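You operate a simulated robot arm through the tools that you are given. There is no shell and no other tool.

Carry out the task below with a simulated robot arm. There is one attempt and no reset: what you move stays moved.

## Task
Press the long rail onto the fresh bead on the gold frame panel.
Fine: press till the lamp is green, lever up, sled back at LOAD.

It is judged by the outcome, as a careful person would: the job done as asked, and still so three seconds after it is handed in. It fails if anything else is knocked over, pushed out of place, dropped, spilled or broken.

## Robot
A 7-joint arm with a two-finger parallel gripper, fixed in place. Base frame: the origin is at the foot of the arm, x ahead of it, y to its left, z up. Units: m, degrees, N and s.
Its first joint turns from -132.0 to 132.0 degrees. Payload 3.91 kg.
The tool frame sits at the grasp point between the pads (the TCP): z along the fingers, y along the line on which they close. The tips reach 0.03 m beyond it. Largest opening 0.11 m; finger width 0.02, thickness 0.01; the body of the gripper, 0.048 by 0.112 m, starts 0.055 m behind the TCP.
Orientation is that of the tool frame in the base frame, as [roll, pitch, yaw] about the fixed x, y, z axes, in that order (R = Rz(yaw) Ry(pitch) Rx(roll)). With the fingers straight down and closing along the base's y, the tool's x points along the base's -x, its y along +y and its z along -z.

## Interface
- The arm moves only by the tool move_arm. Its argument "moves" is a list of rows, each a list of 7 numbers: the gripper command, from -1 (shut) to 1 (fully open), values between in proportion, then the shift along the base's x, y, z in units of 250 mm (1.0 is 250 mm), then the turn, a rotation vector about the base's x, y, z in units of 180 degrees (1.0 is 180 degrees). In form: [[fingers, dx, dy, dz, wx, wy, wz], ...]. A call has 1 to 20 rows; each row is the pose to reach, as a shift and turn from the pose commanded when the call began. A call with a number of a shift or a turn outside -1 to 1 is refused whole. Rows are played at 5 a second. More than 0.05 m and 8.6 degrees between two rows, or a gripper value outside its range, and nothing of the call is played. A pose out of reach is approached as far as the arm can. The call stops where the force on the tool passes 90 N (or 10 N more than at its start, if that is more) or the arm is blocked; 0.2 s more then pass. The fingers move at their own pace (about 0.108 m/s each) and stop on an object; they squeeze with about 21 N. The grip force told is the motor's: it shows also when the fingers shut on nothing. Time passes only in rows, and 0.2 s behind the last, so rows that repeat a pose let the fingers close. It gives the time, the measured TCP pose, the force on the tool (base axes), the opening and the grip force at its end, in the units of the frame above (readings bear some noise), with the torque about the TCP (base axes, N m) and any sound that the robot's microphone picked up.
- Cameras (640 x 400 px; columns grow to the right, rows downward): "scene" is fixed at [0.2214, -0.5022, 1.4683]; the picture's right is [0.02, -1.00, 0.00], its down [-0.78, -0.02, -0.63] and it looks along [0.63, 0.01, -0.78] (base axes); focal length 214 px, centre (320, 200). "wrist" rides on the gripper at [0.072, 0.017, -0.103] in the tool frame; the picture's right is [-0.23, 0.97, 0.00], its down [-0.76, -0.18, -0.62] and it looks along [-0.61, -0.14, 0.78] (tool axes); focal length 222 px, centre (320, 200). There is no depth. A picture from a camera that has moved, and an enlarged one, comes with that camera's place and axes in the base frame and with its lens.
- get_image(camera): a new picture of that camera. No time passes.
- close_up(camera, box): a new picture of the part [left, top, right, bottom] of that camera's present view, enlarged. No time passes.
- finish_job(): hands the job in; it is judged then, once.

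Places have to be worked out from the pictures, the camera data and where the tool is seen. Open the gripper and draw the arm clear of the work before you hand the job in, unless the task says otherwise.

The tools are called after ">>>" as name(argument=value, ...) on one line, values as JSON. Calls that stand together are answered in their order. move_arm: Moves the arm, as the interface text tells. Its arguments: {"type":"object","properties":{"moves":{"type":"array","items":{"type":"array","items":{"type":"number"}}}},"required":["moves"]} The other tools are called the same way: get_image (camera) takes a picture; close_up (camera, box) takes an enlarged picture of a part of a camera's view; finish_job () hands the job in.

At the start:

```text
t: 0.0
eef_pos: [0.6521, -0.0701, 1.5449]
orientation: [179.9, 0.0, -180.0]
force: [0.4, 0.1, 0.3]
ft_torque: [0.03, 0.01, 0.0]
opening: 0.1101
finger_force: 0.0
```

scene: 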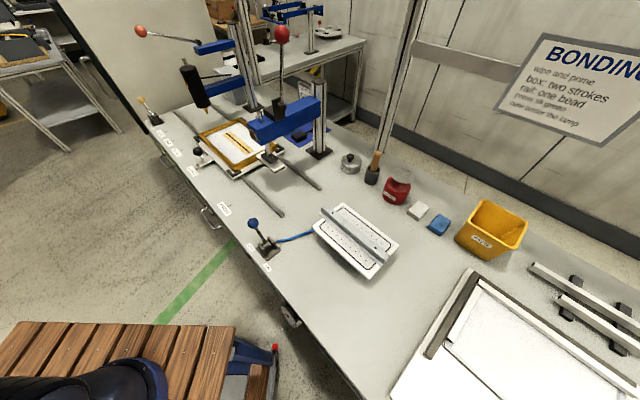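
wrist: 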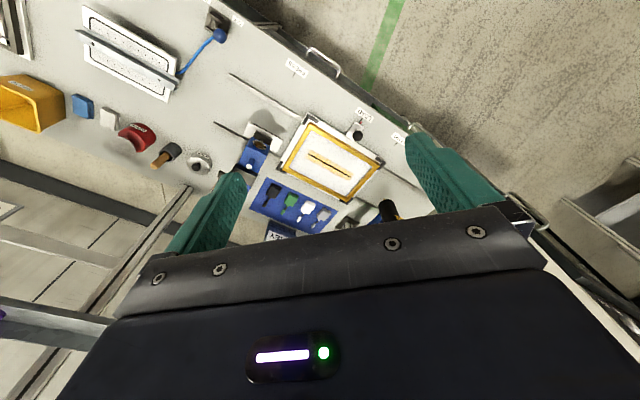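

The start pictures show a bonding bench with a sled, presses, a vacuum plate with levers, and rails. I'll take enlarged views to understand the fixtures before I move.

>>> close_up(camera="scene", box=[120, 10, 340, 150])

>>> close_up(camera="scene", box=[140, 100, 300, 210])

>>> close_up(camera="scene", box=[230, 140, 450, 290])

>>> close_up(camera="scene", box=[400, 240, 640, 400])

>>> close_up(camera="scene", box=[480, 20, 640, 150])

>>> close_up(camera="wrist", box=[180, 60, 440, 250])

```text
2.86 times, centred on (230, 80) of scene
camera zoom: at [0.2214, -0.5022, 1.4683], right [0.02, -1.0, 0.0], down [-0.78, -0.02, -0.63], along [0.63, 0.01, -0.78], focal length 613 px, centre (577, 543)
```

zoom: 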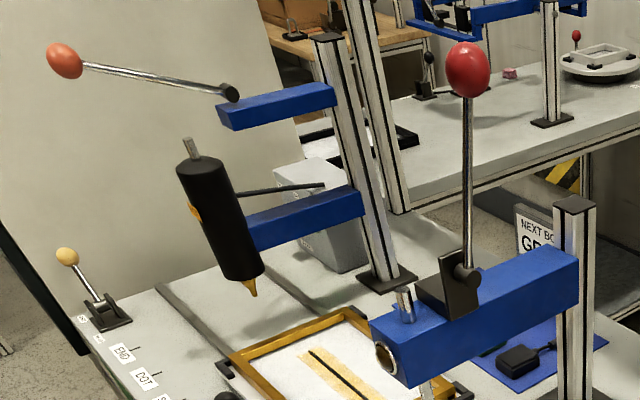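

```text
3.64 times, centred on (220, 155) of scene
camera zoom: at [0.2214, -0.5022, 1.4683], right [0.02, -1.0, 0.0], down [-0.78, -0.02, -0.63], along [0.63, 0.01, -0.78], focal length 780 px, centre (684, 364)
```

zoom: 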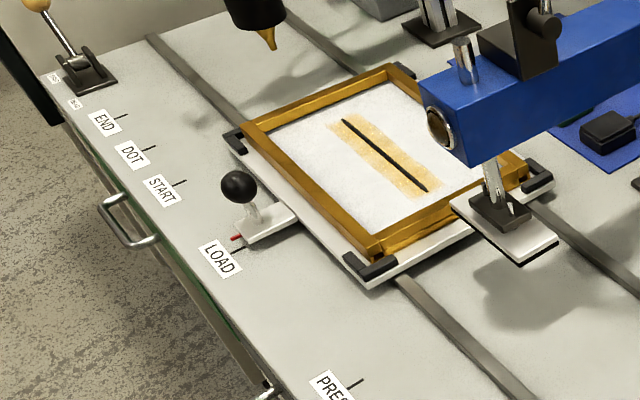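

```text
2.67 times, centred on (340, 215) of scene
camera zoom: at [0.2214, -0.5022, 1.4683], right [0.02, -1.0, 0.0], down [-0.78, -0.02, -0.63], along [0.63, 0.01, -0.78], focal length 572 px, centre (267, 160)
```

zoom: 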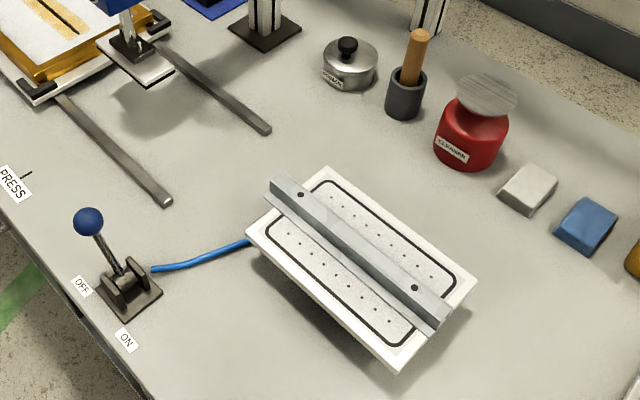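

```text
2.50 times, centred on (520, 320) of scene
camera zoom: at [0.2214, -0.5022, 1.4683], right [0.02, -1.0, 0.0], down [-0.78, -0.02, -0.63], along [0.63, 0.01, -0.78], focal length 536 px, centre (-180, -100)
```

zoom: 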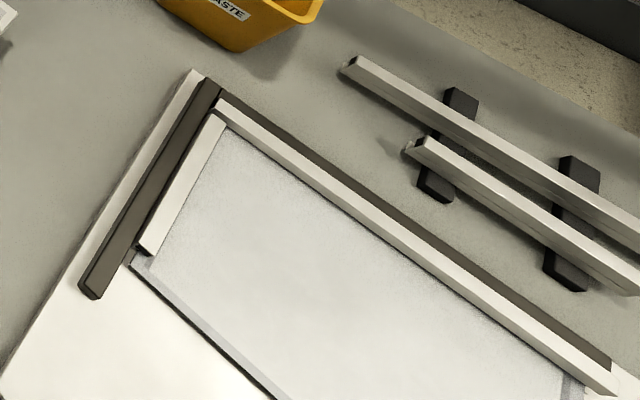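

```text
3.08 times, centred on (560, 85) of scene
camera zoom: at [0.2214, -0.5022, 1.4683], right [0.02, -1.0, 0.0], down [-0.78, -0.02, -0.63], along [0.63, 0.01, -0.78], focal length 660 px, centre (-418, 554)
```

zoom: 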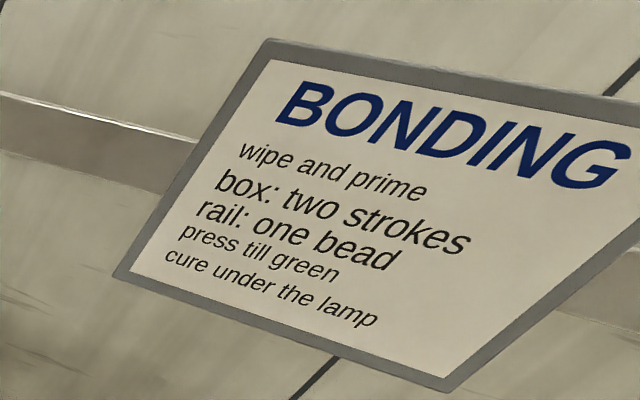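

```text
2.11 times, centred on (310, 155) of wrist
camera zoom: at [0.5798, -0.0529, 1.6487], right [0.23, 0.97, 0.0], down [0.76, -0.18, 0.62], along [0.61, -0.14, -0.78], focal length 468 px, centre (341, 295)
```

zoom: 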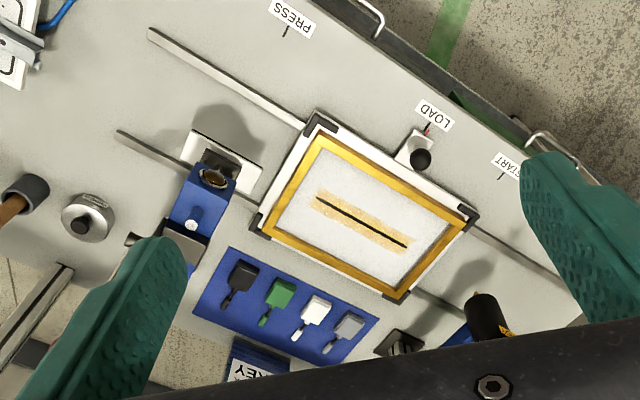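

The rail lies across the vacuum plate at about (0.56, -0.60), roughly 45° to the base axes. The bench top is at z≈0.853, the sled at LOAD is at the far edge of reach, and PRESS is about 0.27 m nearer along the slide. I'll go high over the plate and turn the tool across the rail for a closer look.

>>> move_arm(moves=[[1, -0.1, -0.15, 0, 0, 0, 0.04], [1, -0.2, -0.3, 0, 0, 0, 0.08], [1, -0.3, -0.45, 0, 0, 0, 0.12], [1, -0.4, -0.6, 0, 0, 0, 0.16], [1, -0.5, -0.75, 0, 0, 0, 0.2], [1, -0.6, -0.9, 0, 0, 0, 0.2389], [1, -0.6, -0.9, 0, 0, 0, 0.2389]])

```text
t: 1.6
eef_pos: [0.5035, -0.2984, 1.5452]
orientation: [-179.9, 0.0, -136.9]
force: [0.7, -0.1, -0.1]
ft_torque: [0.01, 0.02, 0.0]
opening: 0.1098
finger_force: 0.1
```

The arm follows cleanly. I'll carry on toward the plate and lower.

>>> move_arm(moves=[[1, -0.03, -0.13, -0.12, 0, 0, 0], [1, -0.06, -0.26, -0.24, 0, 0, 0], [1, -0.09, -0.39, -0.36, 0, 0, 0], [1, -0.12, -0.52, -0.48, 0, 0, 0], [1, -0.15, -0.65, -0.6, 0, 0, 0], [1, -0.18, -0.78, -0.72, 0, 0, 0], [1, -0.2, -0.91, -0.84, 0, 0, 0], [1, -0.2, -1.0, -0.96, 0, 0, 0], [1, -0.2, -1.0, -1.0, 0, 0, 0]])

>>> get_image(camera="wrist")

>>> get_image(camera="scene")

```text
t: 3.6
eef_pos: [0.4532, -0.5456, 1.293]
orientation: [180.0, 0.1, -137.0]
force: [0.2, -0.1, -0.4]
ft_torque: [0.0, 0.01, -0.01]
opening: 0.1102
finger_force: 0.0
```

```text
taken
camera wrist: at [0.3874, -0.5814, 1.3973], right [-0.5, 0.87, 0.0], down [0.68, 0.39, 0.62], along [0.54, 0.31, -0.78], focal length 222 px, centre (320, 200)
```

wrist: 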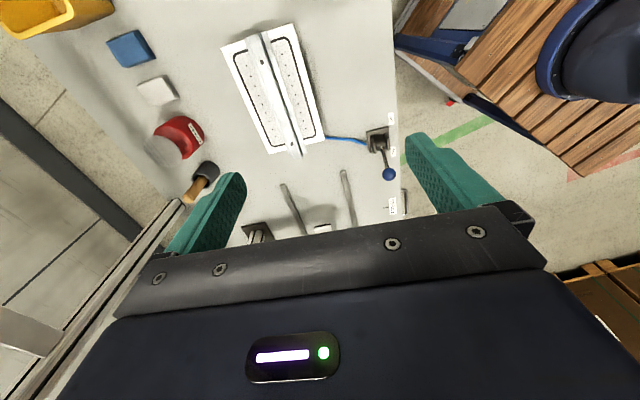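

```text
taken
```

scene: 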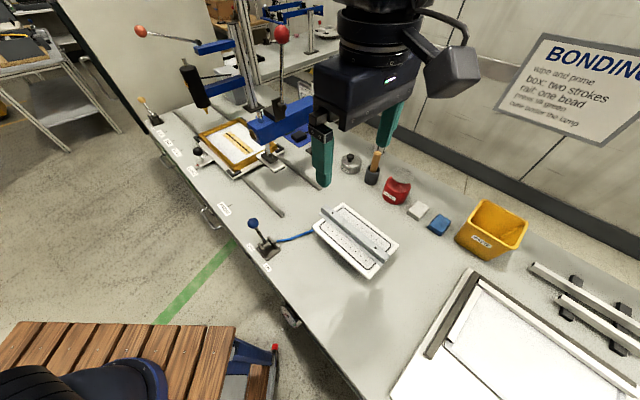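

The wrist view is upside down relative to the base, and the plate with its angle rail and the vacuum lever are clearly visible. I'll enlarge both.

>>> close_up(camera="wrist", box=[210, 10, 350, 170])

>>> close_up(camera="wrist", box=[320, 100, 420, 220])

>>> close_up(camera="scene", box=[230, 190, 420, 290])

```text
2.50 times, centred on (280, 90) of wrist
camera zoom: at [0.3874, -0.5814, 1.3973], right [-0.5, 0.87, 0.0], down [0.68, 0.39, 0.62], along [0.54, 0.31, -0.78], focal length 555 px, centre (420, 475)
```

zoom: 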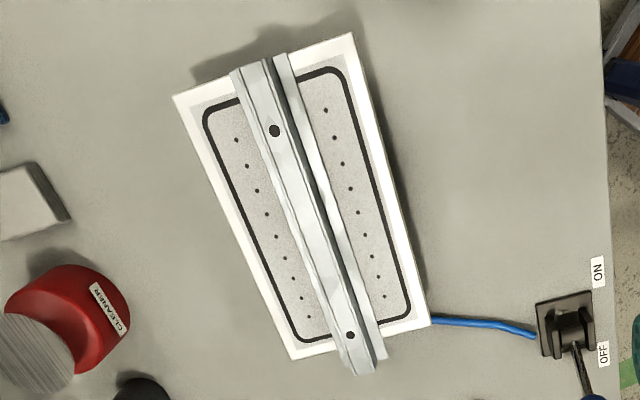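

```text
3.33 times, centred on (370, 160) of wrist
camera zoom: at [0.3874, -0.5814, 1.3973], right [-0.5, 0.87, 0.0], down [0.68, 0.39, 0.62], along [0.54, 0.31, -0.78], focal length 740 px, centre (153, 333)
```

zoom: 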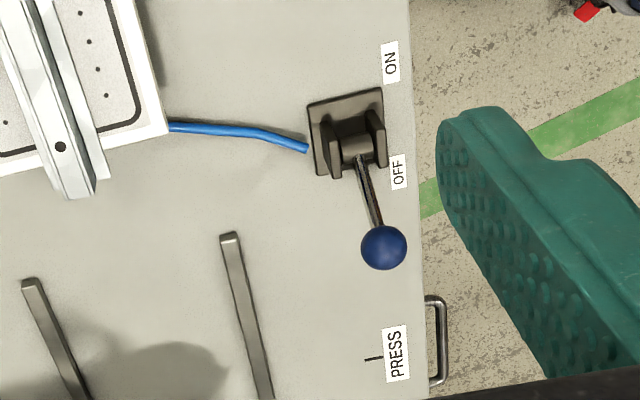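

```text
3.37 times, centred on (325, 240) of scene
camera zoom: at [0.2214, -0.5022, 1.4683], right [0.02, -1.0, 0.0], down [-0.78, -0.02, -0.63], along [0.63, 0.01, -0.78], focal length 722 px, centre (303, 65)
```

zoom: 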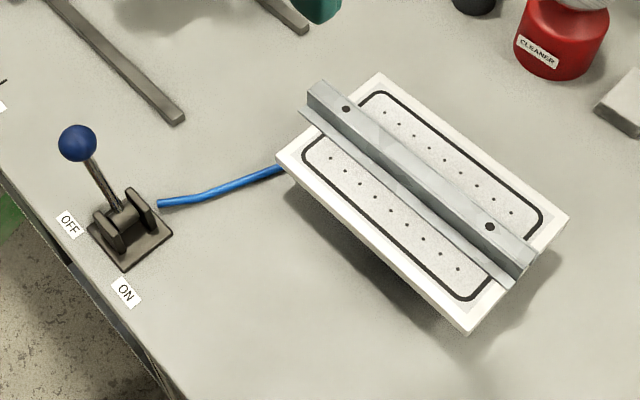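

The vacuum lever leans to OFF, so the rail should be free to lift. I need its cross-section, so I'll move in closer above the plate.

>>> move_arm(moves=[[1, -0.01, -0.08, -0.17, 0, 0, 0], [1, -0.02, -0.16, -0.34, 0, 0, 0], [1, -0.03, -0.24, -0.51, 0, 0, 0], [1, -0.04, -0.32, -0.68, 0, 0, 0], [1, -0.05, -0.4, -0.85, 0, 0, 0], [1, -0.06, -0.47, -1.0, 0, 0, 0], [1, -0.06, -0.47, -1.0, 0, 0, 0]])

>>> get_image(camera="wrist")

>>> get_image(camera="scene")

```text
t: 5.2
eef_pos: [0.4379, -0.6607, 1.045]
orientation: [-180.0, 0.0, -136.9]
force: [0.9, 0.3, 0.1]
ft_torque: [-0.01, 0.0, 0.0]
opening: 0.1101
finger_force: 0.1
```

```text
taken
camera wrist: at [0.3712, -0.6981, 1.1487], right [-0.5, 0.87, 0.0], down [0.68, 0.39, 0.62], along [0.54, 0.31, -0.78], focal length 222 px, centre (320, 200)
```

wrist: 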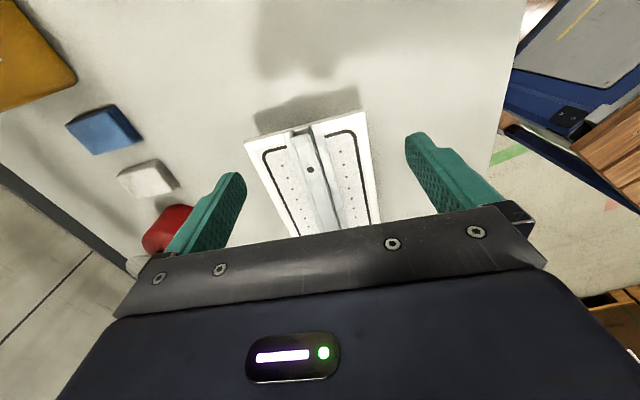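

```text
taken
```

scene: 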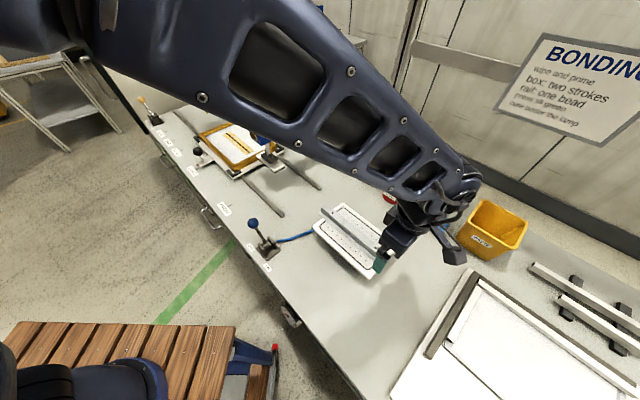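

The wrist camera now looks along the rail from its near end, so I'll enlarge that to read the profile.

>>> close_up(camera="wrist", box=[240, 100, 390, 240])

>>> close_up(camera="wrist", box=[270, 115, 350, 175])

>>> close_up(camera="scene", box=[310, 195, 400, 285])

```text
2.86 times, centred on (315, 170) of wrist
camera zoom: at [0.3712, -0.6981, 1.1487], right [-0.5, 0.87, 0.0], down [0.68, 0.39, 0.62], along [0.54, 0.31, -0.78], focal length 635 px, centre (334, 286)
```

zoom: 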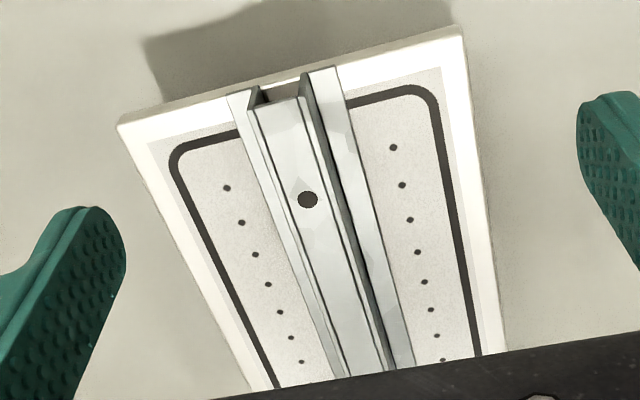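

```text
6.67 times, centred on (310, 145) of wrist
camera zoom: at [0.3712, -0.6981, 1.1487], right [-0.5, 0.87, 0.0], down [0.68, 0.39, 0.62], along [0.54, 0.31, -0.78], focal length 1481 px, centre (387, 567)
```

zoom: 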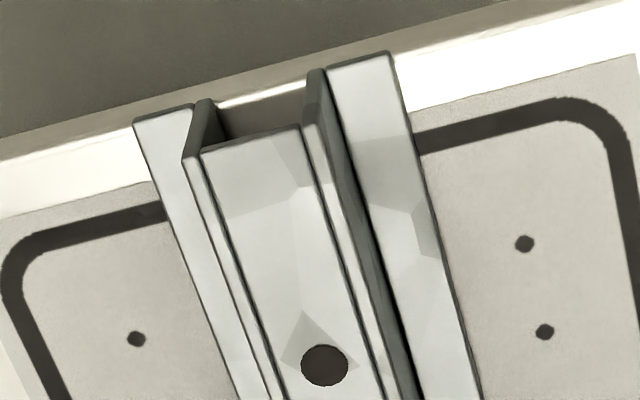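

```text
4.44 times, centred on (355, 240) of scene
camera zoom: at [0.2214, -0.5022, 1.4683], right [0.02, -1.0, 0.0], down [-0.78, -0.02, -0.63], along [0.63, 0.01, -0.78], focal length 953 px, centre (164, 22)
```

zoom: 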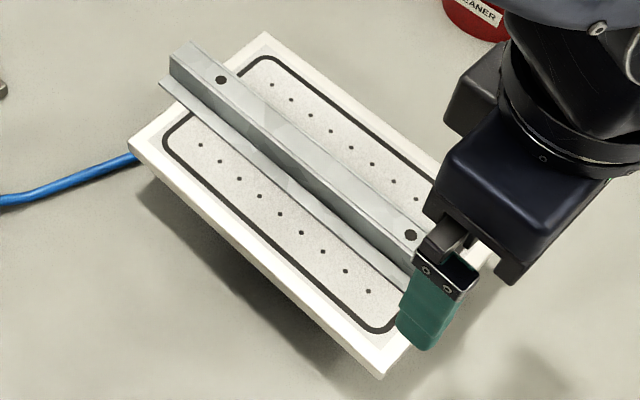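

The rail is a hat profile resting on its two flanges, web up, about 0.24 m long with a 20 mm web. Before gripping it I want a good look at the sled, press and lever from the front, so I'll rise and turn the tool toward the press.

>>> move_arm(moves=[[1, 0.02, 0.02, 0.15, 0, 0, -0.04], [1, 0.04, 0.06, 0.3, 0, 0, -0.08], [1, 0.08, 0.12, 0.45, 0, 0, -0.12], [1, 0.12, 0.2, 0.6, 0, 0, -0.16], [1, 0.16, 0.3, 0.75, 0, 0, -0.2], [1, 0.2, 0.4, 0.85, 0, 0, -0.24], [1, 0.24, 0.52, 0.9, 0, 0, -0.28], [1, 0.28, 0.64, 0.9, 0, 0, -0.32], [1, 0.32, 0.76, 0.9, 0, 0, -0.36], [1, 0.36, 0.88, 0.9, 0, 0, -0.4], [1, 0.4, 1.0, 0.9, 0, 0, -0.44], [1, 0.4, 1.0, 0.9, 0, 0, -0.48], [1, 0.4, 1.0, 0.9, 0, 0, -0.5]])

>>> move_arm(moves=[[1, 0.06, 0.16, -0.02, 0, 0, 0], [1, 0.12, 0.32, -0.04, 0, 0, 0], [1, 0.18, 0.48, -0.06, 0, 0, 0], [1, 0.24, 0.64, -0.08, 0, 0, 0], [1, 0.3, 0.8, -0.1, 0, 0, 0], [1, 0.38, 0.96, -0.12, 0, 0, 0], [1, 0.4, 1.0, -0.12, 0, 0, 0], [1, 0.4, 1.0, -0.12, 0, 0, 0]])

>>> get_image(camera="wrist")

>>> get_image(camera="scene")

```text
t: 8.0
eef_pos: [0.5377, -0.412, 1.2703]
orientation: [179.9, 0.1, 132.9]
force: [-0.5, -0.2, -0.2]
ft_torque: [0.01, 0.02, -0.02]
opening: 0.1101
finger_force: 0.0
```

```text
t: 9.8
eef_pos: [0.6368, -0.1628, 1.2419]
orientation: [-180.0, 0.0, 133.0]
force: [-1.1, 0.3, 0.0]
ft_torque: [0.01, -0.01, 0.02]
opening: 0.11
finger_force: 0.0
```

```text
taken
camera wrist: at [0.6, -0.0976, 1.3456], right [0.87, 0.5, 0.0], down [0.39, -0.68, 0.62], along [0.31, -0.54, -0.78], focal length 222 px, centre (320, 200)
```

wrist: 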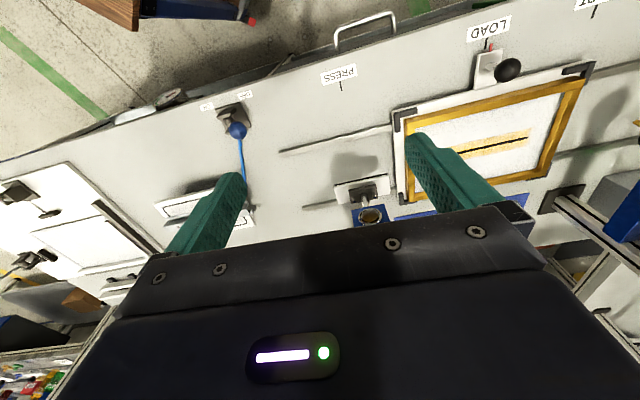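

```text
taken
```

scene: 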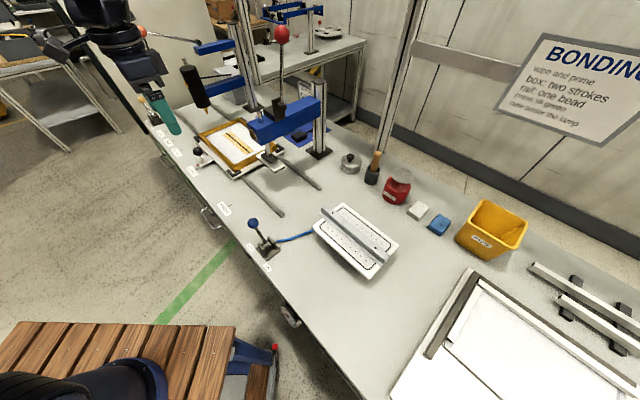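

The arm now sits in front of the press and sled, and I can see both stations. I'll enlarge the pieces.

>>> close_up(camera="wrist", box=[380, 0, 640, 240])

>>> close_up(camera="wrist", box=[300, 60, 420, 230])

>>> close_up(camera="scene", box=[230, 20, 340, 170])

>>> close_up(camera="scene", box=[185, 110, 295, 190])

```text
1.67 times, centred on (510, 120) of wrist
camera zoom: at [0.6, -0.0976, 1.3456], right [0.87, 0.5, 0.0], down [0.39, -0.68, 0.62], along [0.31, -0.54, -0.78], focal length 370 px, centre (3, 333)
```

zoom: 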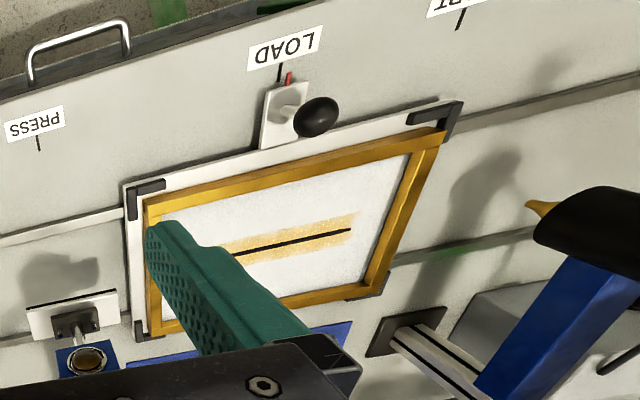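

```text
2.35 times, centred on (360, 145) of wrist
camera zoom: at [0.6, -0.0976, 1.3456], right [0.87, 0.5, 0.0], down [0.39, -0.68, 0.62], along [0.31, -0.54, -0.78], focal length 523 px, centre (226, 329)
```

zoom: 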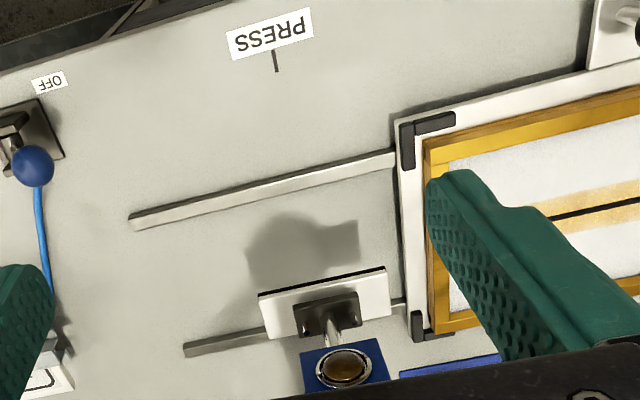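

```text
2.67 times, centred on (285, 95) of scene
camera zoom: at [0.2214, -0.5022, 1.4683], right [0.02, -1.0, 0.0], down [-0.78, -0.02, -0.63], along [0.63, 0.01, -0.78], focal length 572 px, centre (413, 480)
```

zoom: 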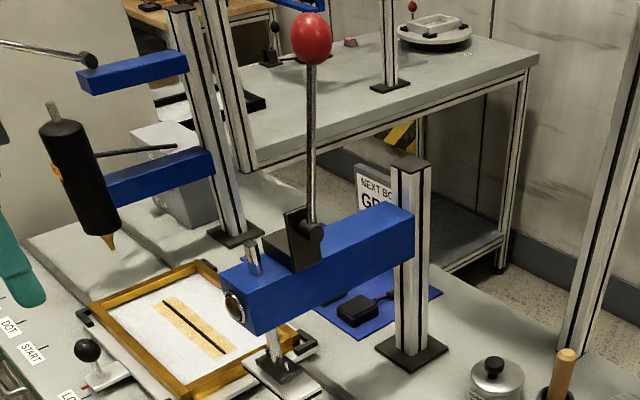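

```text
5.00 times, centred on (240, 150) of scene
camera zoom: at [0.2214, -0.5022, 1.4683], right [0.02, -1.0, 0.0], down [-0.78, -0.02, -0.63], along [0.63, 0.01, -0.78], focal length 1072 px, centre (720, 450)
```

zoom: 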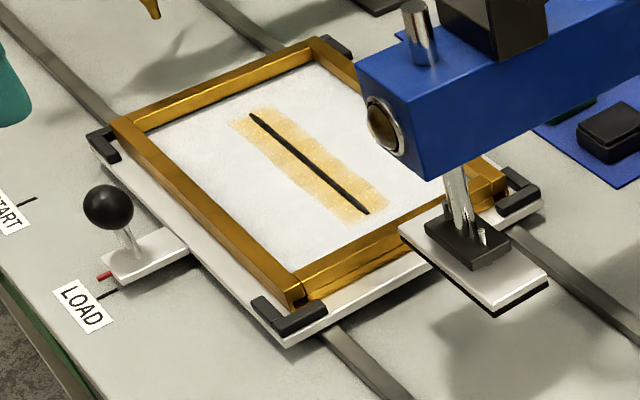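

The sled's pointer is on the LOAD mark. The knob is at about (0.909, 0.005, 0.917), with the PRESS mark 0.27 m away along (-0.707, -0.707). The lamp is in the beam end at about (0.80, -0.28, 1.07), and the lever ball is near (0.90, -0.39, 1.31). The bead is out of reach at LOAD, so I'll first draw the sled part-way by its knob, starting with a move above the knob.

>>> move_arm(moves=[[1, 0.12, 0.08, -0.08, 0, 0, 0.002], [1, 0.24, 0.16, -0.16, 0, 0, 0.004], [1, 0.36, 0.24, -0.24, 0, 0, 0.006], [1, 0.48, 0.32, -0.32, 0, 0, 0.008], [1, 0.6, 0.4, -0.4, 0, 0, 0.01], [1, 0.72, 0.48, -0.48, 0, 0, 0.0111], [1, 0.84, 0.56, -0.52, 0, 0, 0.0111], [1, 0.84, 0.56, -0.52, 0, 0, 0.0111]])

>>> get_image(camera="wrist")

>>> close_up(camera="scene", box=[140, 80, 300, 190])

```text
t: 11.6
eef_pos: [0.848, -0.0214, 1.1102]
orientation: [180.0, 0.0, 135.1]
force: [-0.4, 0.0, 0.7]
ft_torque: [0.03, -0.01, 0.0]
opening: 0.11
finger_force: 0.0
```

```text
taken
camera wrist: at [0.8079, 0.0418, 1.2131], right [0.85, 0.53, 0.0], down [0.41, -0.66, 0.62], along [0.33, -0.53, -0.78], focal length 222 px, centre (320, 200)
```

wrist: 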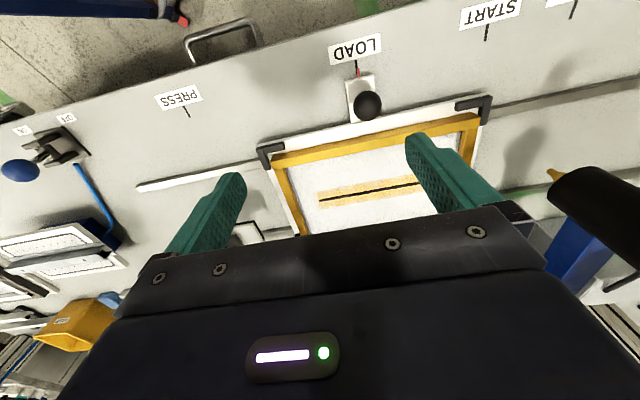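

```text
3.64 times, centred on (220, 135) of scene
camera zoom: at [0.2214, -0.5022, 1.4683], right [0.02, -1.0, 0.0], down [-0.78, -0.02, -0.63], along [0.63, 0.01, -0.78], focal length 780 px, centre (684, 436)
```

zoom: 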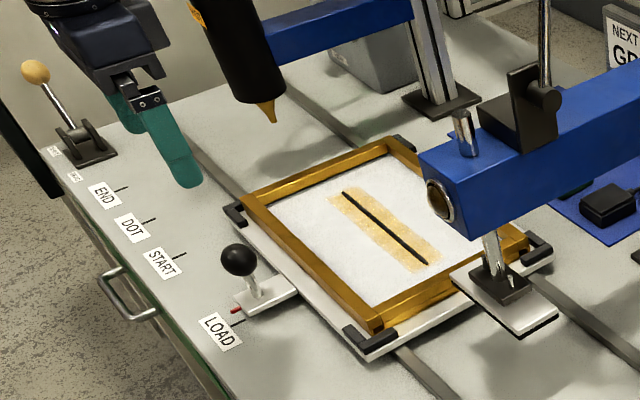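

From here the sled is well in view. I'll take a close-up to pin down the knob, pointer and bead before gripping.

>>> close_up(camera="wrist", box=[250, 80, 500, 240])

>>> close_up(camera="wrist", box=[310, 20, 410, 130])

```text
2.50 times, centred on (375, 160) of wrist
camera zoom: at [0.8079, 0.0418, 1.2131], right [0.85, 0.53, 0.0], down [0.41, -0.66, 0.62], along [0.33, -0.53, -0.78], focal length 555 px, centre (182, 300)
```

zoom: 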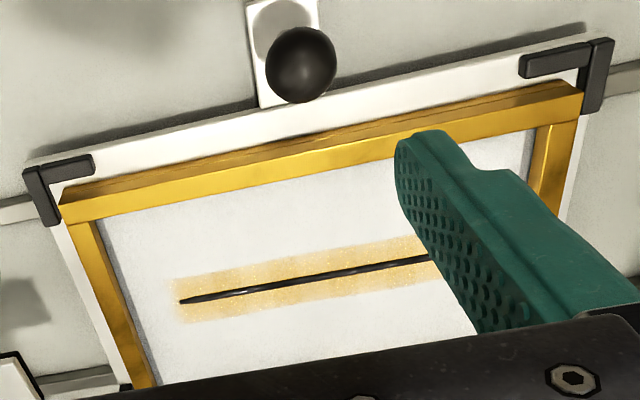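

```text
3.64 times, centred on (360, 75) of wrist
camera zoom: at [0.8079, 0.0418, 1.2131], right [0.85, 0.53, 0.0], down [0.41, -0.66, 0.62], along [0.33, -0.53, -0.78], focal length 808 px, centre (174, 654)
```

zoom: 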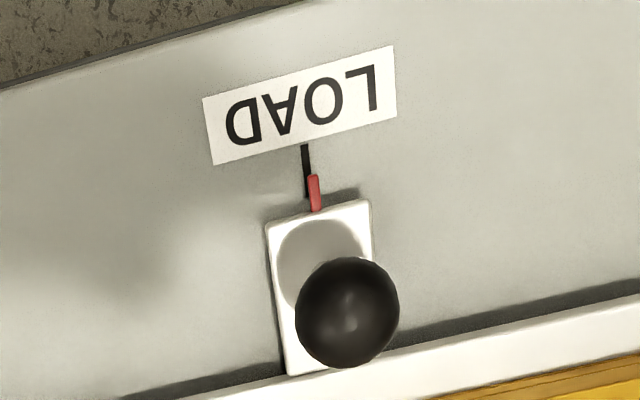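

Knob centre is at about (0.905, 0.004, 0.918) with a radius near 20 mm. I'll go over it and lower with the fingers open on either side along the slide direction.

>>> move_arm(moves=[[1, 0.12, 0.05, -0.08, 0, 0, 0], [1, 0.228, 0.1016, -0.16, 0, 0, 0], [1, 0.228, 0.1016, -0.3, 0, 0, 0], [1, 0.228, 0.1016, -0.44, 0, 0, 0], [1, 0.228, 0.1016, -0.58, 0, 0, 0], [1, 0.228, 0.1016, -0.7, 0, 0, 0], [1, 0.228, 0.1016, -0.76, 0, 0, 0], [1, 0.228, 0.1016, -0.76, 0, 0, 0]])

>>> close_up(camera="scene", box=[140, 80, 300, 190])

>>> get_image(camera="wrist")

```text
t: 13.4
eef_pos: [0.905, 0.0046, 0.9192]
orientation: [-180.0, -0.1, 135.1]
force: [0.4, -0.5, 0.2]
ft_torque: [0.02, 0.0, -0.02]
opening: 0.1098
finger_force: 0.1
```

```text
3.64 times, centred on (220, 135) of scene
camera zoom: at [0.2214, -0.5022, 1.4683], right [0.02, -1.0, 0.0], down [-0.78, -0.02, -0.63], along [0.63, 0.01, -0.78], focal length 780 px, centre (684, 436)
```

zoom: 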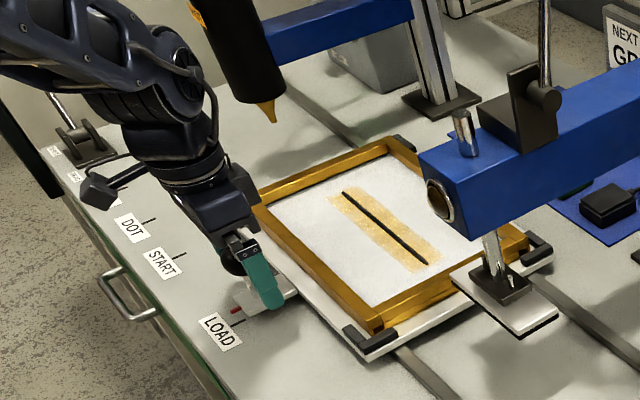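

```text
taken
camera wrist: at [0.8658, 0.0671, 1.0235], right [0.85, 0.53, 0.0], down [0.41, -0.66, 0.62], along [0.33, -0.53, -0.78], focal length 222 px, centre (320, 200)
```

wrist: 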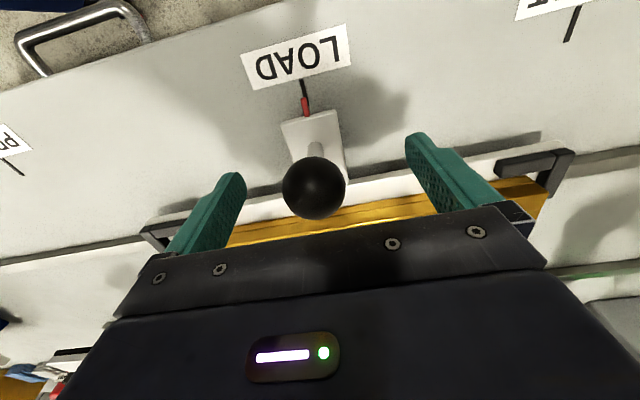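

The knob centre appears at pixel (313, 187), almost exactly at the TCP's (320, 188). I'll close on it.

>>> move_arm(moves=[[-1, 0, 0, 0, 0, 0, 0], [-1, 0, 0, 0, 0, 0, 0], [-1, 0, 0, 0, 0, 0, 0], [-1, 0, 0, 0, 0, 0, 0]])

```text
t: 14.4
eef_pos: [0.9055, 0.0033, 0.9197]
orientation: [-180.0, -0.1, 135.0]
force: [-2.6, -3.1, -2.0]
ft_torque: [0.07, 0.04, -0.05]
opening: 0.0353
finger_force: 44.6
```

The knob is held at a 35 mm opening. I'll draw the sled 0.10 m toward PRESS at a steady pace.

>>> move_arm(moves=[[-1, -0.03, -0.03, 0, 0, 0, 0], [-1, -0.07, -0.07, 0, 0, 0, 0], [-1, -0.11, -0.11, 0, 0, 0, 0], [-1, -0.15, -0.15, 0, 0, 0, 0], [-1, -0.19, -0.19, 0, 0, 0, 0], [-1, -0.23, -0.23, 0, 0, 0, 0], [-1, -0.265, -0.265, 0, 0, 0, 0], [-1, -0.283, -0.283, 0, 0, 0, 0], [-1, -0.283, -0.283, 0, 0, 0, 0]])

>>> get_image(camera="wrist")

>>> close_up(camera="scene", box=[140, 80, 300, 190])

```text
t: 16.4
eef_pos: [0.8332, -0.0683, 0.9204]
orientation: [-179.9, 0.0, 134.9]
force: [2.2, -4.9, -6.6]
ft_torque: [-0.45, -0.35, 0.06]
opening: 0.0358
finger_force: 45.4
```

```text
taken
camera wrist: at [0.7935, -0.0053, 1.0237], right [0.85, 0.53, 0.0], down [0.41, -0.66, 0.62], along [0.33, -0.53, -0.78], focal length 222 px, centre (320, 200)
```

wrist: 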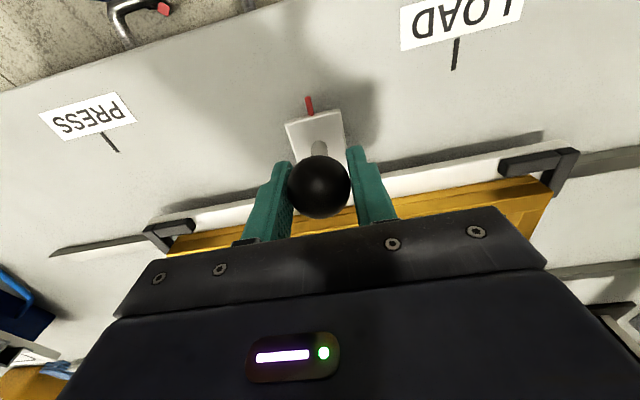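

```text
3.64 times, centred on (220, 135) of scene
camera zoom: at [0.2214, -0.5022, 1.4683], right [0.02, -1.0, 0.0], down [-0.78, -0.02, -0.63], along [0.63, 0.01, -0.78], focal length 780 px, centre (684, 436)
```

zoom: 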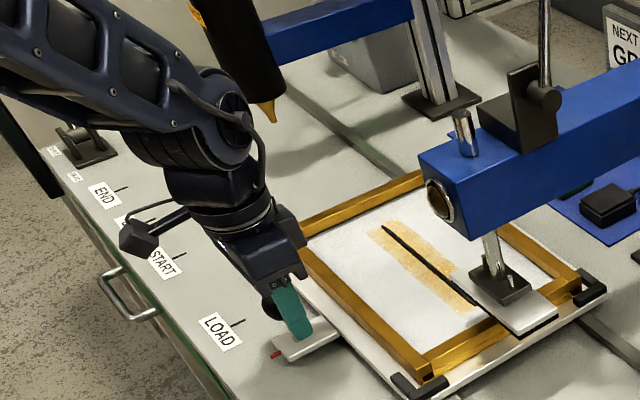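

The sled slides well, but the press pad's edge would now be over the end of the rail's resting place. I'll push the sled back 0.03 m, leaving it 0.07 m from LOAD, so I can lower the rail past the pad.

>>> move_arm(moves=[[-1, 0.03, 0.03, 0, 0, 0, 0], [-1, 0.06, 0.06, 0, 0, 0, 0], [-1, 0.085, 0.085, 0, 0, 0, 0], [-1, 0.085, 0.085, 0, 0, 0, 0], [1, 0.085, 0.085, 0, 0, 0, 0], [1, 0.085, 0.085, 0, 0, 0, 0], [1, 0.085, 0.085, 0, 0, 0, 0]])

>>> get_image(camera="wrist")

```text
t: 18.0
eef_pos: [0.8553, -0.046, 0.9206]
orientation: [-180.0, 0.0, 134.9]
force: [-0.4, -0.3, 0.0]
ft_torque: [0.02, -0.02, -0.03]
opening: 0.1099
finger_force: 0.1
```

```text
taken
camera wrist: at [0.8156, 0.0168, 1.0236], right [0.85, 0.53, 0.0], down [0.41, -0.66, 0.62], along [0.33, -0.53, -0.78], focal length 222 px, centre (320, 200)
```

wrist: 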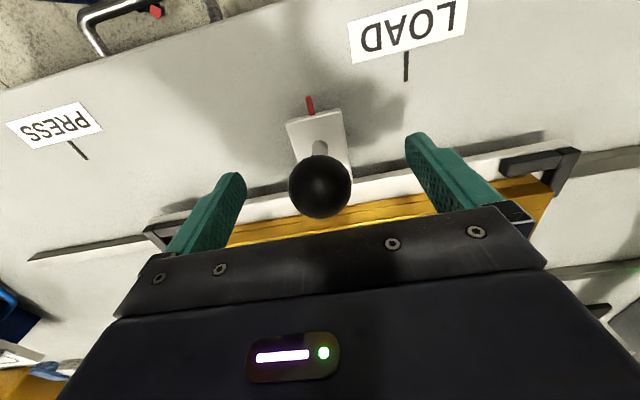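

The sled is parked with the knob at (0.855, -0.046). I'll rise, turn the tool across the bead, and hover over it to check reach and measure it.

>>> move_arm(moves=[[1, 0, 0, 0.18, 0, 0, 0], [1, 0, 0, 0.36, 0, 0, 0], [1, 0, 0, 0.54, 0, 0, 0], [1, 0, 0, 0.72, 0, 0, 0.03], [1, 0, 0, 0.8, 0, 0, 0.07], [1, 0.04, -0.06, 0.8, 0, 0, 0.11], [1, 0.1, -0.12, 0.8, 0, 0, 0.15], [1, 0.16, -0.18, 0.8, 0, 0, 0.19], [1, 0.22, -0.26, 0.8, 0, 0, 0.23], [1, 0.28, -0.34, 0.8, 0, 0, 0.27], [1, 0.34, -0.42, 0.8, 0, 0, 0.31], [1, 0.4, -0.48, 0.8, 0, 0, 0.35], [1, 0.44, -0.534, 0.8, 0, 0, 0.39], [1, 0.44, -0.534, 0.8, 0, 0, 0.43], [1, 0.44, -0.534, 0.8, 0, 0, 0.47], [1, 0.44, -0.534, 0.8, 0, 0, 0.5], [1, 0.44, -0.534, 0.8, 0, 0, 0.5]])

>>> get_image(camera="wrist")

>>> get_image(camera="scene")

```text
t: 21.6
eef_pos: [0.9641, -0.1816, 1.1204]
orientation: [180.0, 0.0, -134.8]
force: [-0.2, 0.1, -0.2]
ft_torque: [0.0, 0.01, -0.01]
opening: 0.1099
finger_force: 0.0
```

```text
taken
camera wrist: at [0.9016, -0.2199, 1.2236], right [-0.53, 0.85, 0.0], down [0.66, 0.41, 0.62], along [0.53, 0.33, -0.78], focal length 222 px, centre (320, 200)
```

wrist: 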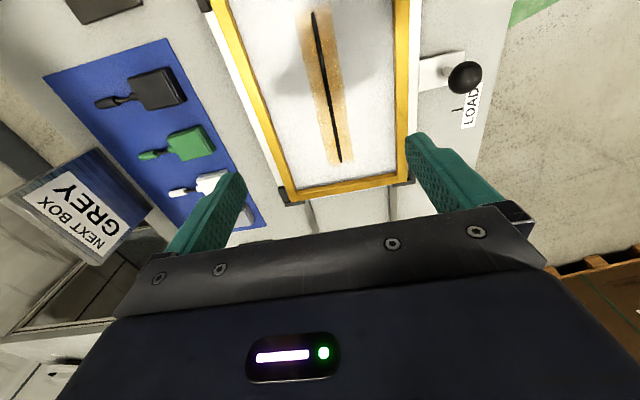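

```text
taken
```

scene: 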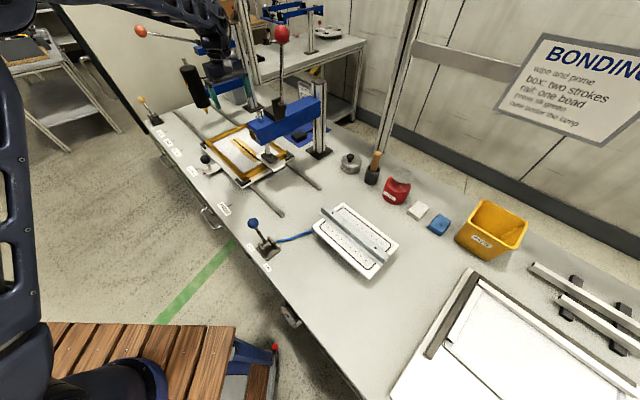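

Reach is fine here, and the bead is seen almost straight down. I'll enlarge it to measure its line.

>>> close_up(camera="wrist", box=[200, 0, 440, 220])

>>> close_up(camera="wrist", box=[30, 30, 270, 250])

```text
1.82 times, centred on (320, 110) of wrist
camera zoom: at [0.9016, -0.2199, 1.2236], right [-0.53, 0.85, 0.0], down [0.66, 0.41, 0.62], along [0.53, 0.33, -0.78], focal length 404 px, centre (320, 364)
```

zoom: 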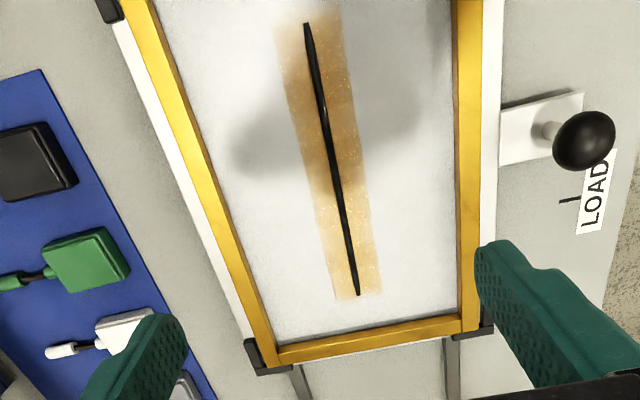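

```text
1.82 times, centred on (150, 140) of wrist
camera zoom: at [0.9016, -0.2199, 1.2236], right [-0.53, 0.85, 0.0], down [0.66, 0.41, 0.62], along [0.53, 0.33, -0.78], focal length 404 px, centre (629, 309)
```

zoom: 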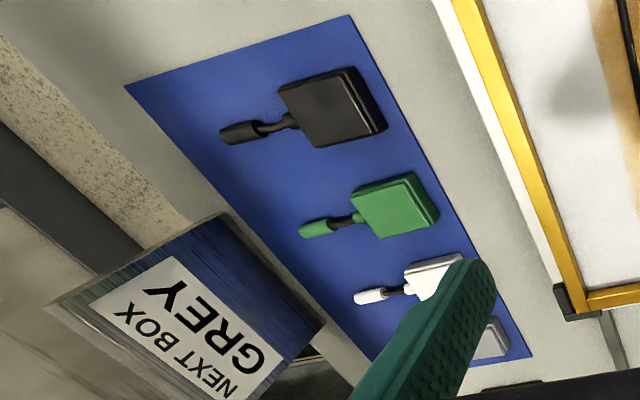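

The bead line is now well located. With the sled where it is, the bead centre is at about (0.973, -0.159), the bead is 0.207 m long, and it runs at 44.5°. The frame opening leaves room for the rail. Now I'll back away from the press and go to the rail plate.

>>> move_arm(moves=[[1, -0.12, 0.04, 0.06, 0, 0, 0], [1, -0.28, 0.08, 0.14, 0, 0, 0], [1, -0.45, 0.1, 0.2, 0, 0, 0], [1, -0.62, 0.1, 0.26, 0, 0, 0], [1, -0.8, 0.08, 0.3, 0, 0, 0], [1, -0.95, 0.0, 0.3, 0, 0, 0], [1, -1.0, -0.15, 0.3, 0, 0, 0], [1, -1.0, -0.32, 0.3, 0, 0, 0], [1, -1.0, -0.5, 0.3, 0, 0, 0]])

>>> move_arm(moves=[[1, -0.1, -0.16, 0, 0, 0, 0], [1, -0.2, -0.32, 0, 0, 0, 0], [1, -0.3, -0.48, -0.04, 0, 0, 0], [1, -0.4, -0.64, -0.08, 0, 0, 0], [1, -0.5, -0.8, -0.12, 0, 0, -0.005], [1, -0.6, -0.94, -0.16, 0, 0, -0.01], [1, -0.72, -1.0, -0.24, 0, 0, -0.015], [1, -0.72, -1.0, -0.3, 0, 0, -0.015]])

```text
t: 23.6
eef_pos: [0.7149, -0.3056, 1.198]
orientation: [-180.0, 0.0, -135.0]
force: [0.7, -0.2, 0.4]
ft_torque: [-0.05, 0.0, 0.01]
opening: 0.11
finger_force: 0.1
```

```text
t: 25.4
eef_pos: [0.5342, -0.5582, 1.1185]
orientation: [180.0, 0.0, -137.6]
force: [-0.3, 0.6, 0.7]
ft_torque: [-0.03, 0.01, -0.03]
opening: 0.1101
finger_force: 0.1
```

Hovering near the plate, I'll shift over the planned grip point, slightly toward the near end of the rail's middle, and look down.

>>> move_arm(moves=[[1, 0, -0.1, 0, 0, 0, 0], [1, 0, -0.19, 0, 0, 0, 0], [1, 0, -0.19, 0, 0, 0, 0]])

>>> get_image(camera="wrist")

>>> close_up(camera="wrist", box=[220, 0, 420, 220])

```text
t: 26.2
eef_pos: [0.5344, -0.6027, 1.1204]
orientation: [-179.9, 0.1, -137.7]
force: [-0.1, -0.4, -0.1]
ft_torque: [-0.02, 0.02, 0.01]
opening: 0.1102
finger_force: 0.1
```

```text
taken
camera wrist: at [0.4695, -0.6392, 1.2236], right [-0.49, 0.87, 0.0], down [0.68, 0.38, 0.62], along [0.54, 0.3, -0.78], focal length 222 px, centre (320, 200)
```

wrist: 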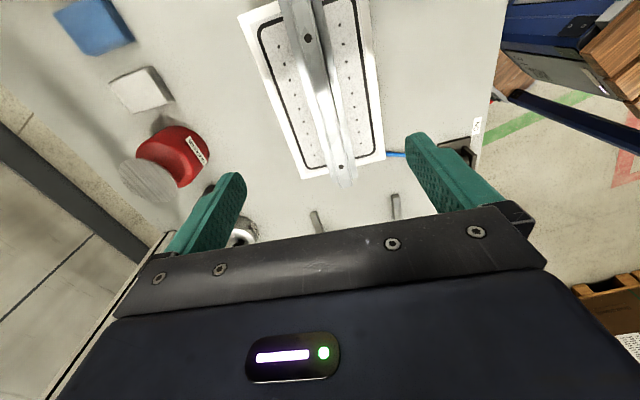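

```text
1.82 times, centred on (320, 110) of wrist
camera zoom: at [0.4695, -0.6392, 1.2236], right [-0.49, 0.87, 0.0], down [0.68, 0.38, 0.62], along [0.54, 0.3, -0.78], focal length 404 px, centre (320, 364)
```

zoom: 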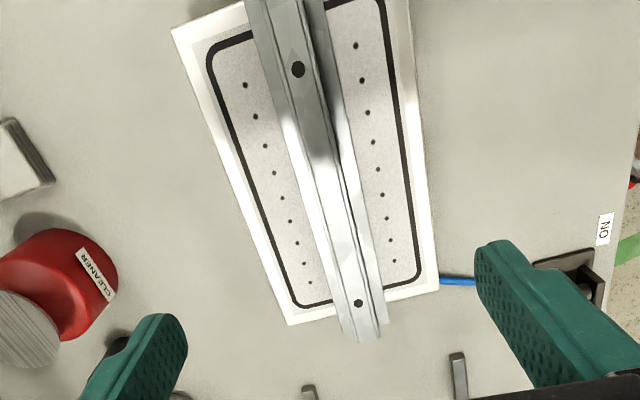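

The two screw holes put the rail centre at about (0.552, -0.581) and the rail at 45°. That is the same line as the bead (x−y offset ≈ 0.801·√2), so placing it is mostly a shift along the slide direction. I'll square the tool to 45°, narrow the fingers to about 50 mm and come down to a safe height.

>>> move_arm(moves=[[0, 0.0, 0.01, -0.1, 0, 0, 0.007], [-0.09, 0.001, 0.018, -0.25, 0, 0, 0.0147], [-0.09, 0.001, 0.018, -0.4, 0, 0, 0.0147], [-0.09, 0.001, 0.018, -0.55, 0, 0, 0.0147], [-0.09, 0.001, 0.018, -0.68, 0, 0, 0.0147], [-0.09, 0.001, 0.018, -0.68, 0, 0, 0.0147]])

>>> get_image(camera="wrist")

>>> close_up(camera="scene", box=[290, 170, 430, 290])

```text
t: 27.6
eef_pos: [0.5346, -0.5996, 0.9495]
orientation: [180.0, 0.1, -135.1]
force: [-0.2, 0.4, 0.1]
ft_torque: [-0.01, 0.0, 0.01]
opening: 0.0498
finger_force: 0.2
```

```text
taken
camera wrist: at [0.4708, -0.638, 1.053], right [-0.53, 0.85, 0.0], down [0.66, 0.41, 0.62], along [0.53, 0.33, -0.78], focal length 222 px, centre (320, 200)
```

wrist: 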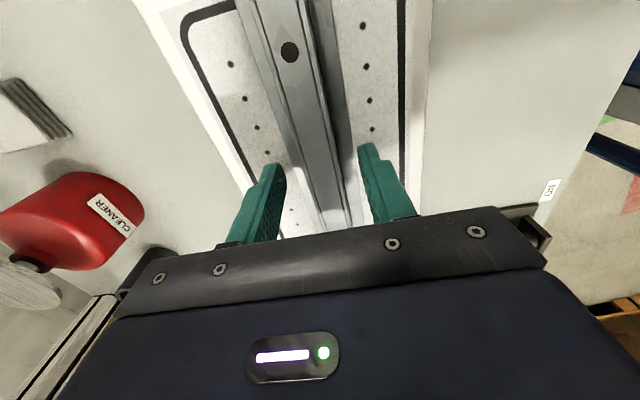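

```text
3.33 times, centred on (360, 230) of scene
camera zoom: at [0.2214, -0.5022, 1.4683], right [0.02, -1.0, 0.0], down [-0.78, -0.02, -0.63], along [0.63, 0.01, -0.78], focal length 715 px, centre (187, 100)
```

zoom: 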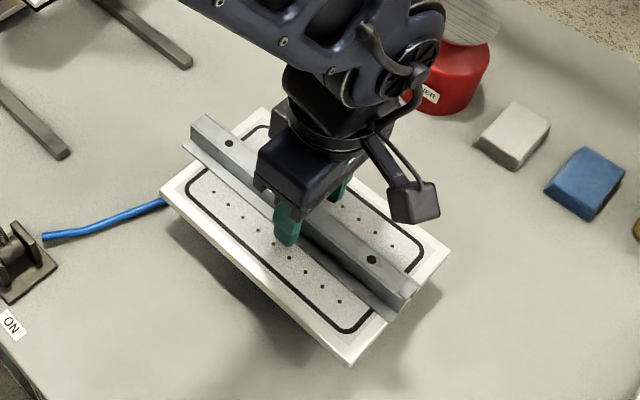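

Comparing the two cameras puts the raised plate top at about z=0.912 and the rail's web top near 0.932, so the tips at 0.92 already straddle the web. I'll ease down a few millimetres, watching the force, and then close.

>>> move_arm(moves=[[-0.09, -0.004, 0.004, -0.008, 0, 0, 0], [-0.09, -0.004, 0.004, -0.014, 0, 0, 0], [-0.09, -0.004, 0.004, -0.014, 0, 0, 0]])

>>> close_up(camera="wrist", box=[200, 100, 440, 260])

```text
t: 28.4
eef_pos: [0.5344, -0.5962, 0.9464]
orientation: [180.0, 0.0, -135.1]
force: [0.5, 1.0, 0.5]
ft_torque: [-0.01, -0.02, 0.01]
opening: 0.0501
finger_force: 0.0
```

```text
2.50 times, centred on (320, 180) of wrist
camera zoom: at [0.4706, -0.6365, 1.0501], right [-0.53, 0.85, 0.0], down [0.66, 0.41, 0.62], along [0.53, 0.33, -0.78], focal length 555 px, centre (320, 250)
```

zoom: 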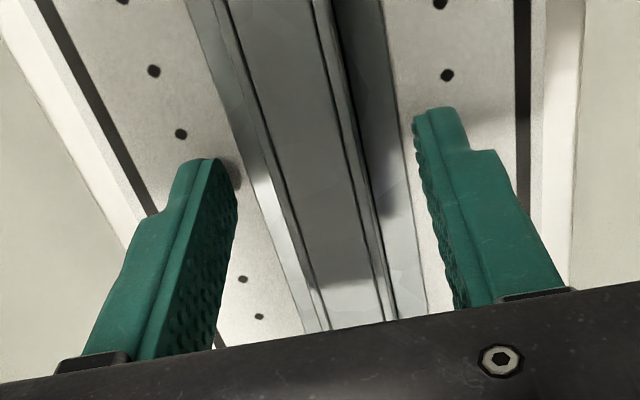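

The fingers straddle the web just above the flanges with no contact force. I'll close and check the opening to see which part is gripped.

>>> move_arm(moves=[[-0.3, 0, 0, 0, 0, 0, 0], [-0.6, 0, 0, 0, 0, 0, 0], [-1, 0, 0, 0, 0, 0, 0], [-1, 0, 0, 0, 0, 0, 0], [-1, 0, 0, 0, 0, 0, 0]])

>>> close_up(camera="wrist", box=[200, 100, 440, 260])

```text
t: 29.6
eef_pos: [0.5338, -0.5973, 0.9468]
orientation: [179.9, 0.0, -135.1]
force: [0.1, -0.2, 0.0]
ft_torque: [-0.06, 0.1, 0.05]
opening: 0.0215
finger_force: 21.1
```

```text
2.50 times, centred on (320, 180) of wrist
camera zoom: at [0.4707, -0.6365, 1.0502], right [-0.53, 0.85, 0.0], down [0.66, 0.41, 0.62], along [0.53, 0.33, -0.78], focal length 555 px, centre (320, 250)
```

zoom: 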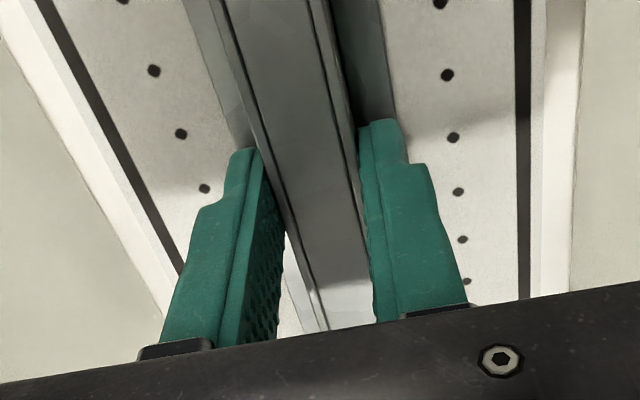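

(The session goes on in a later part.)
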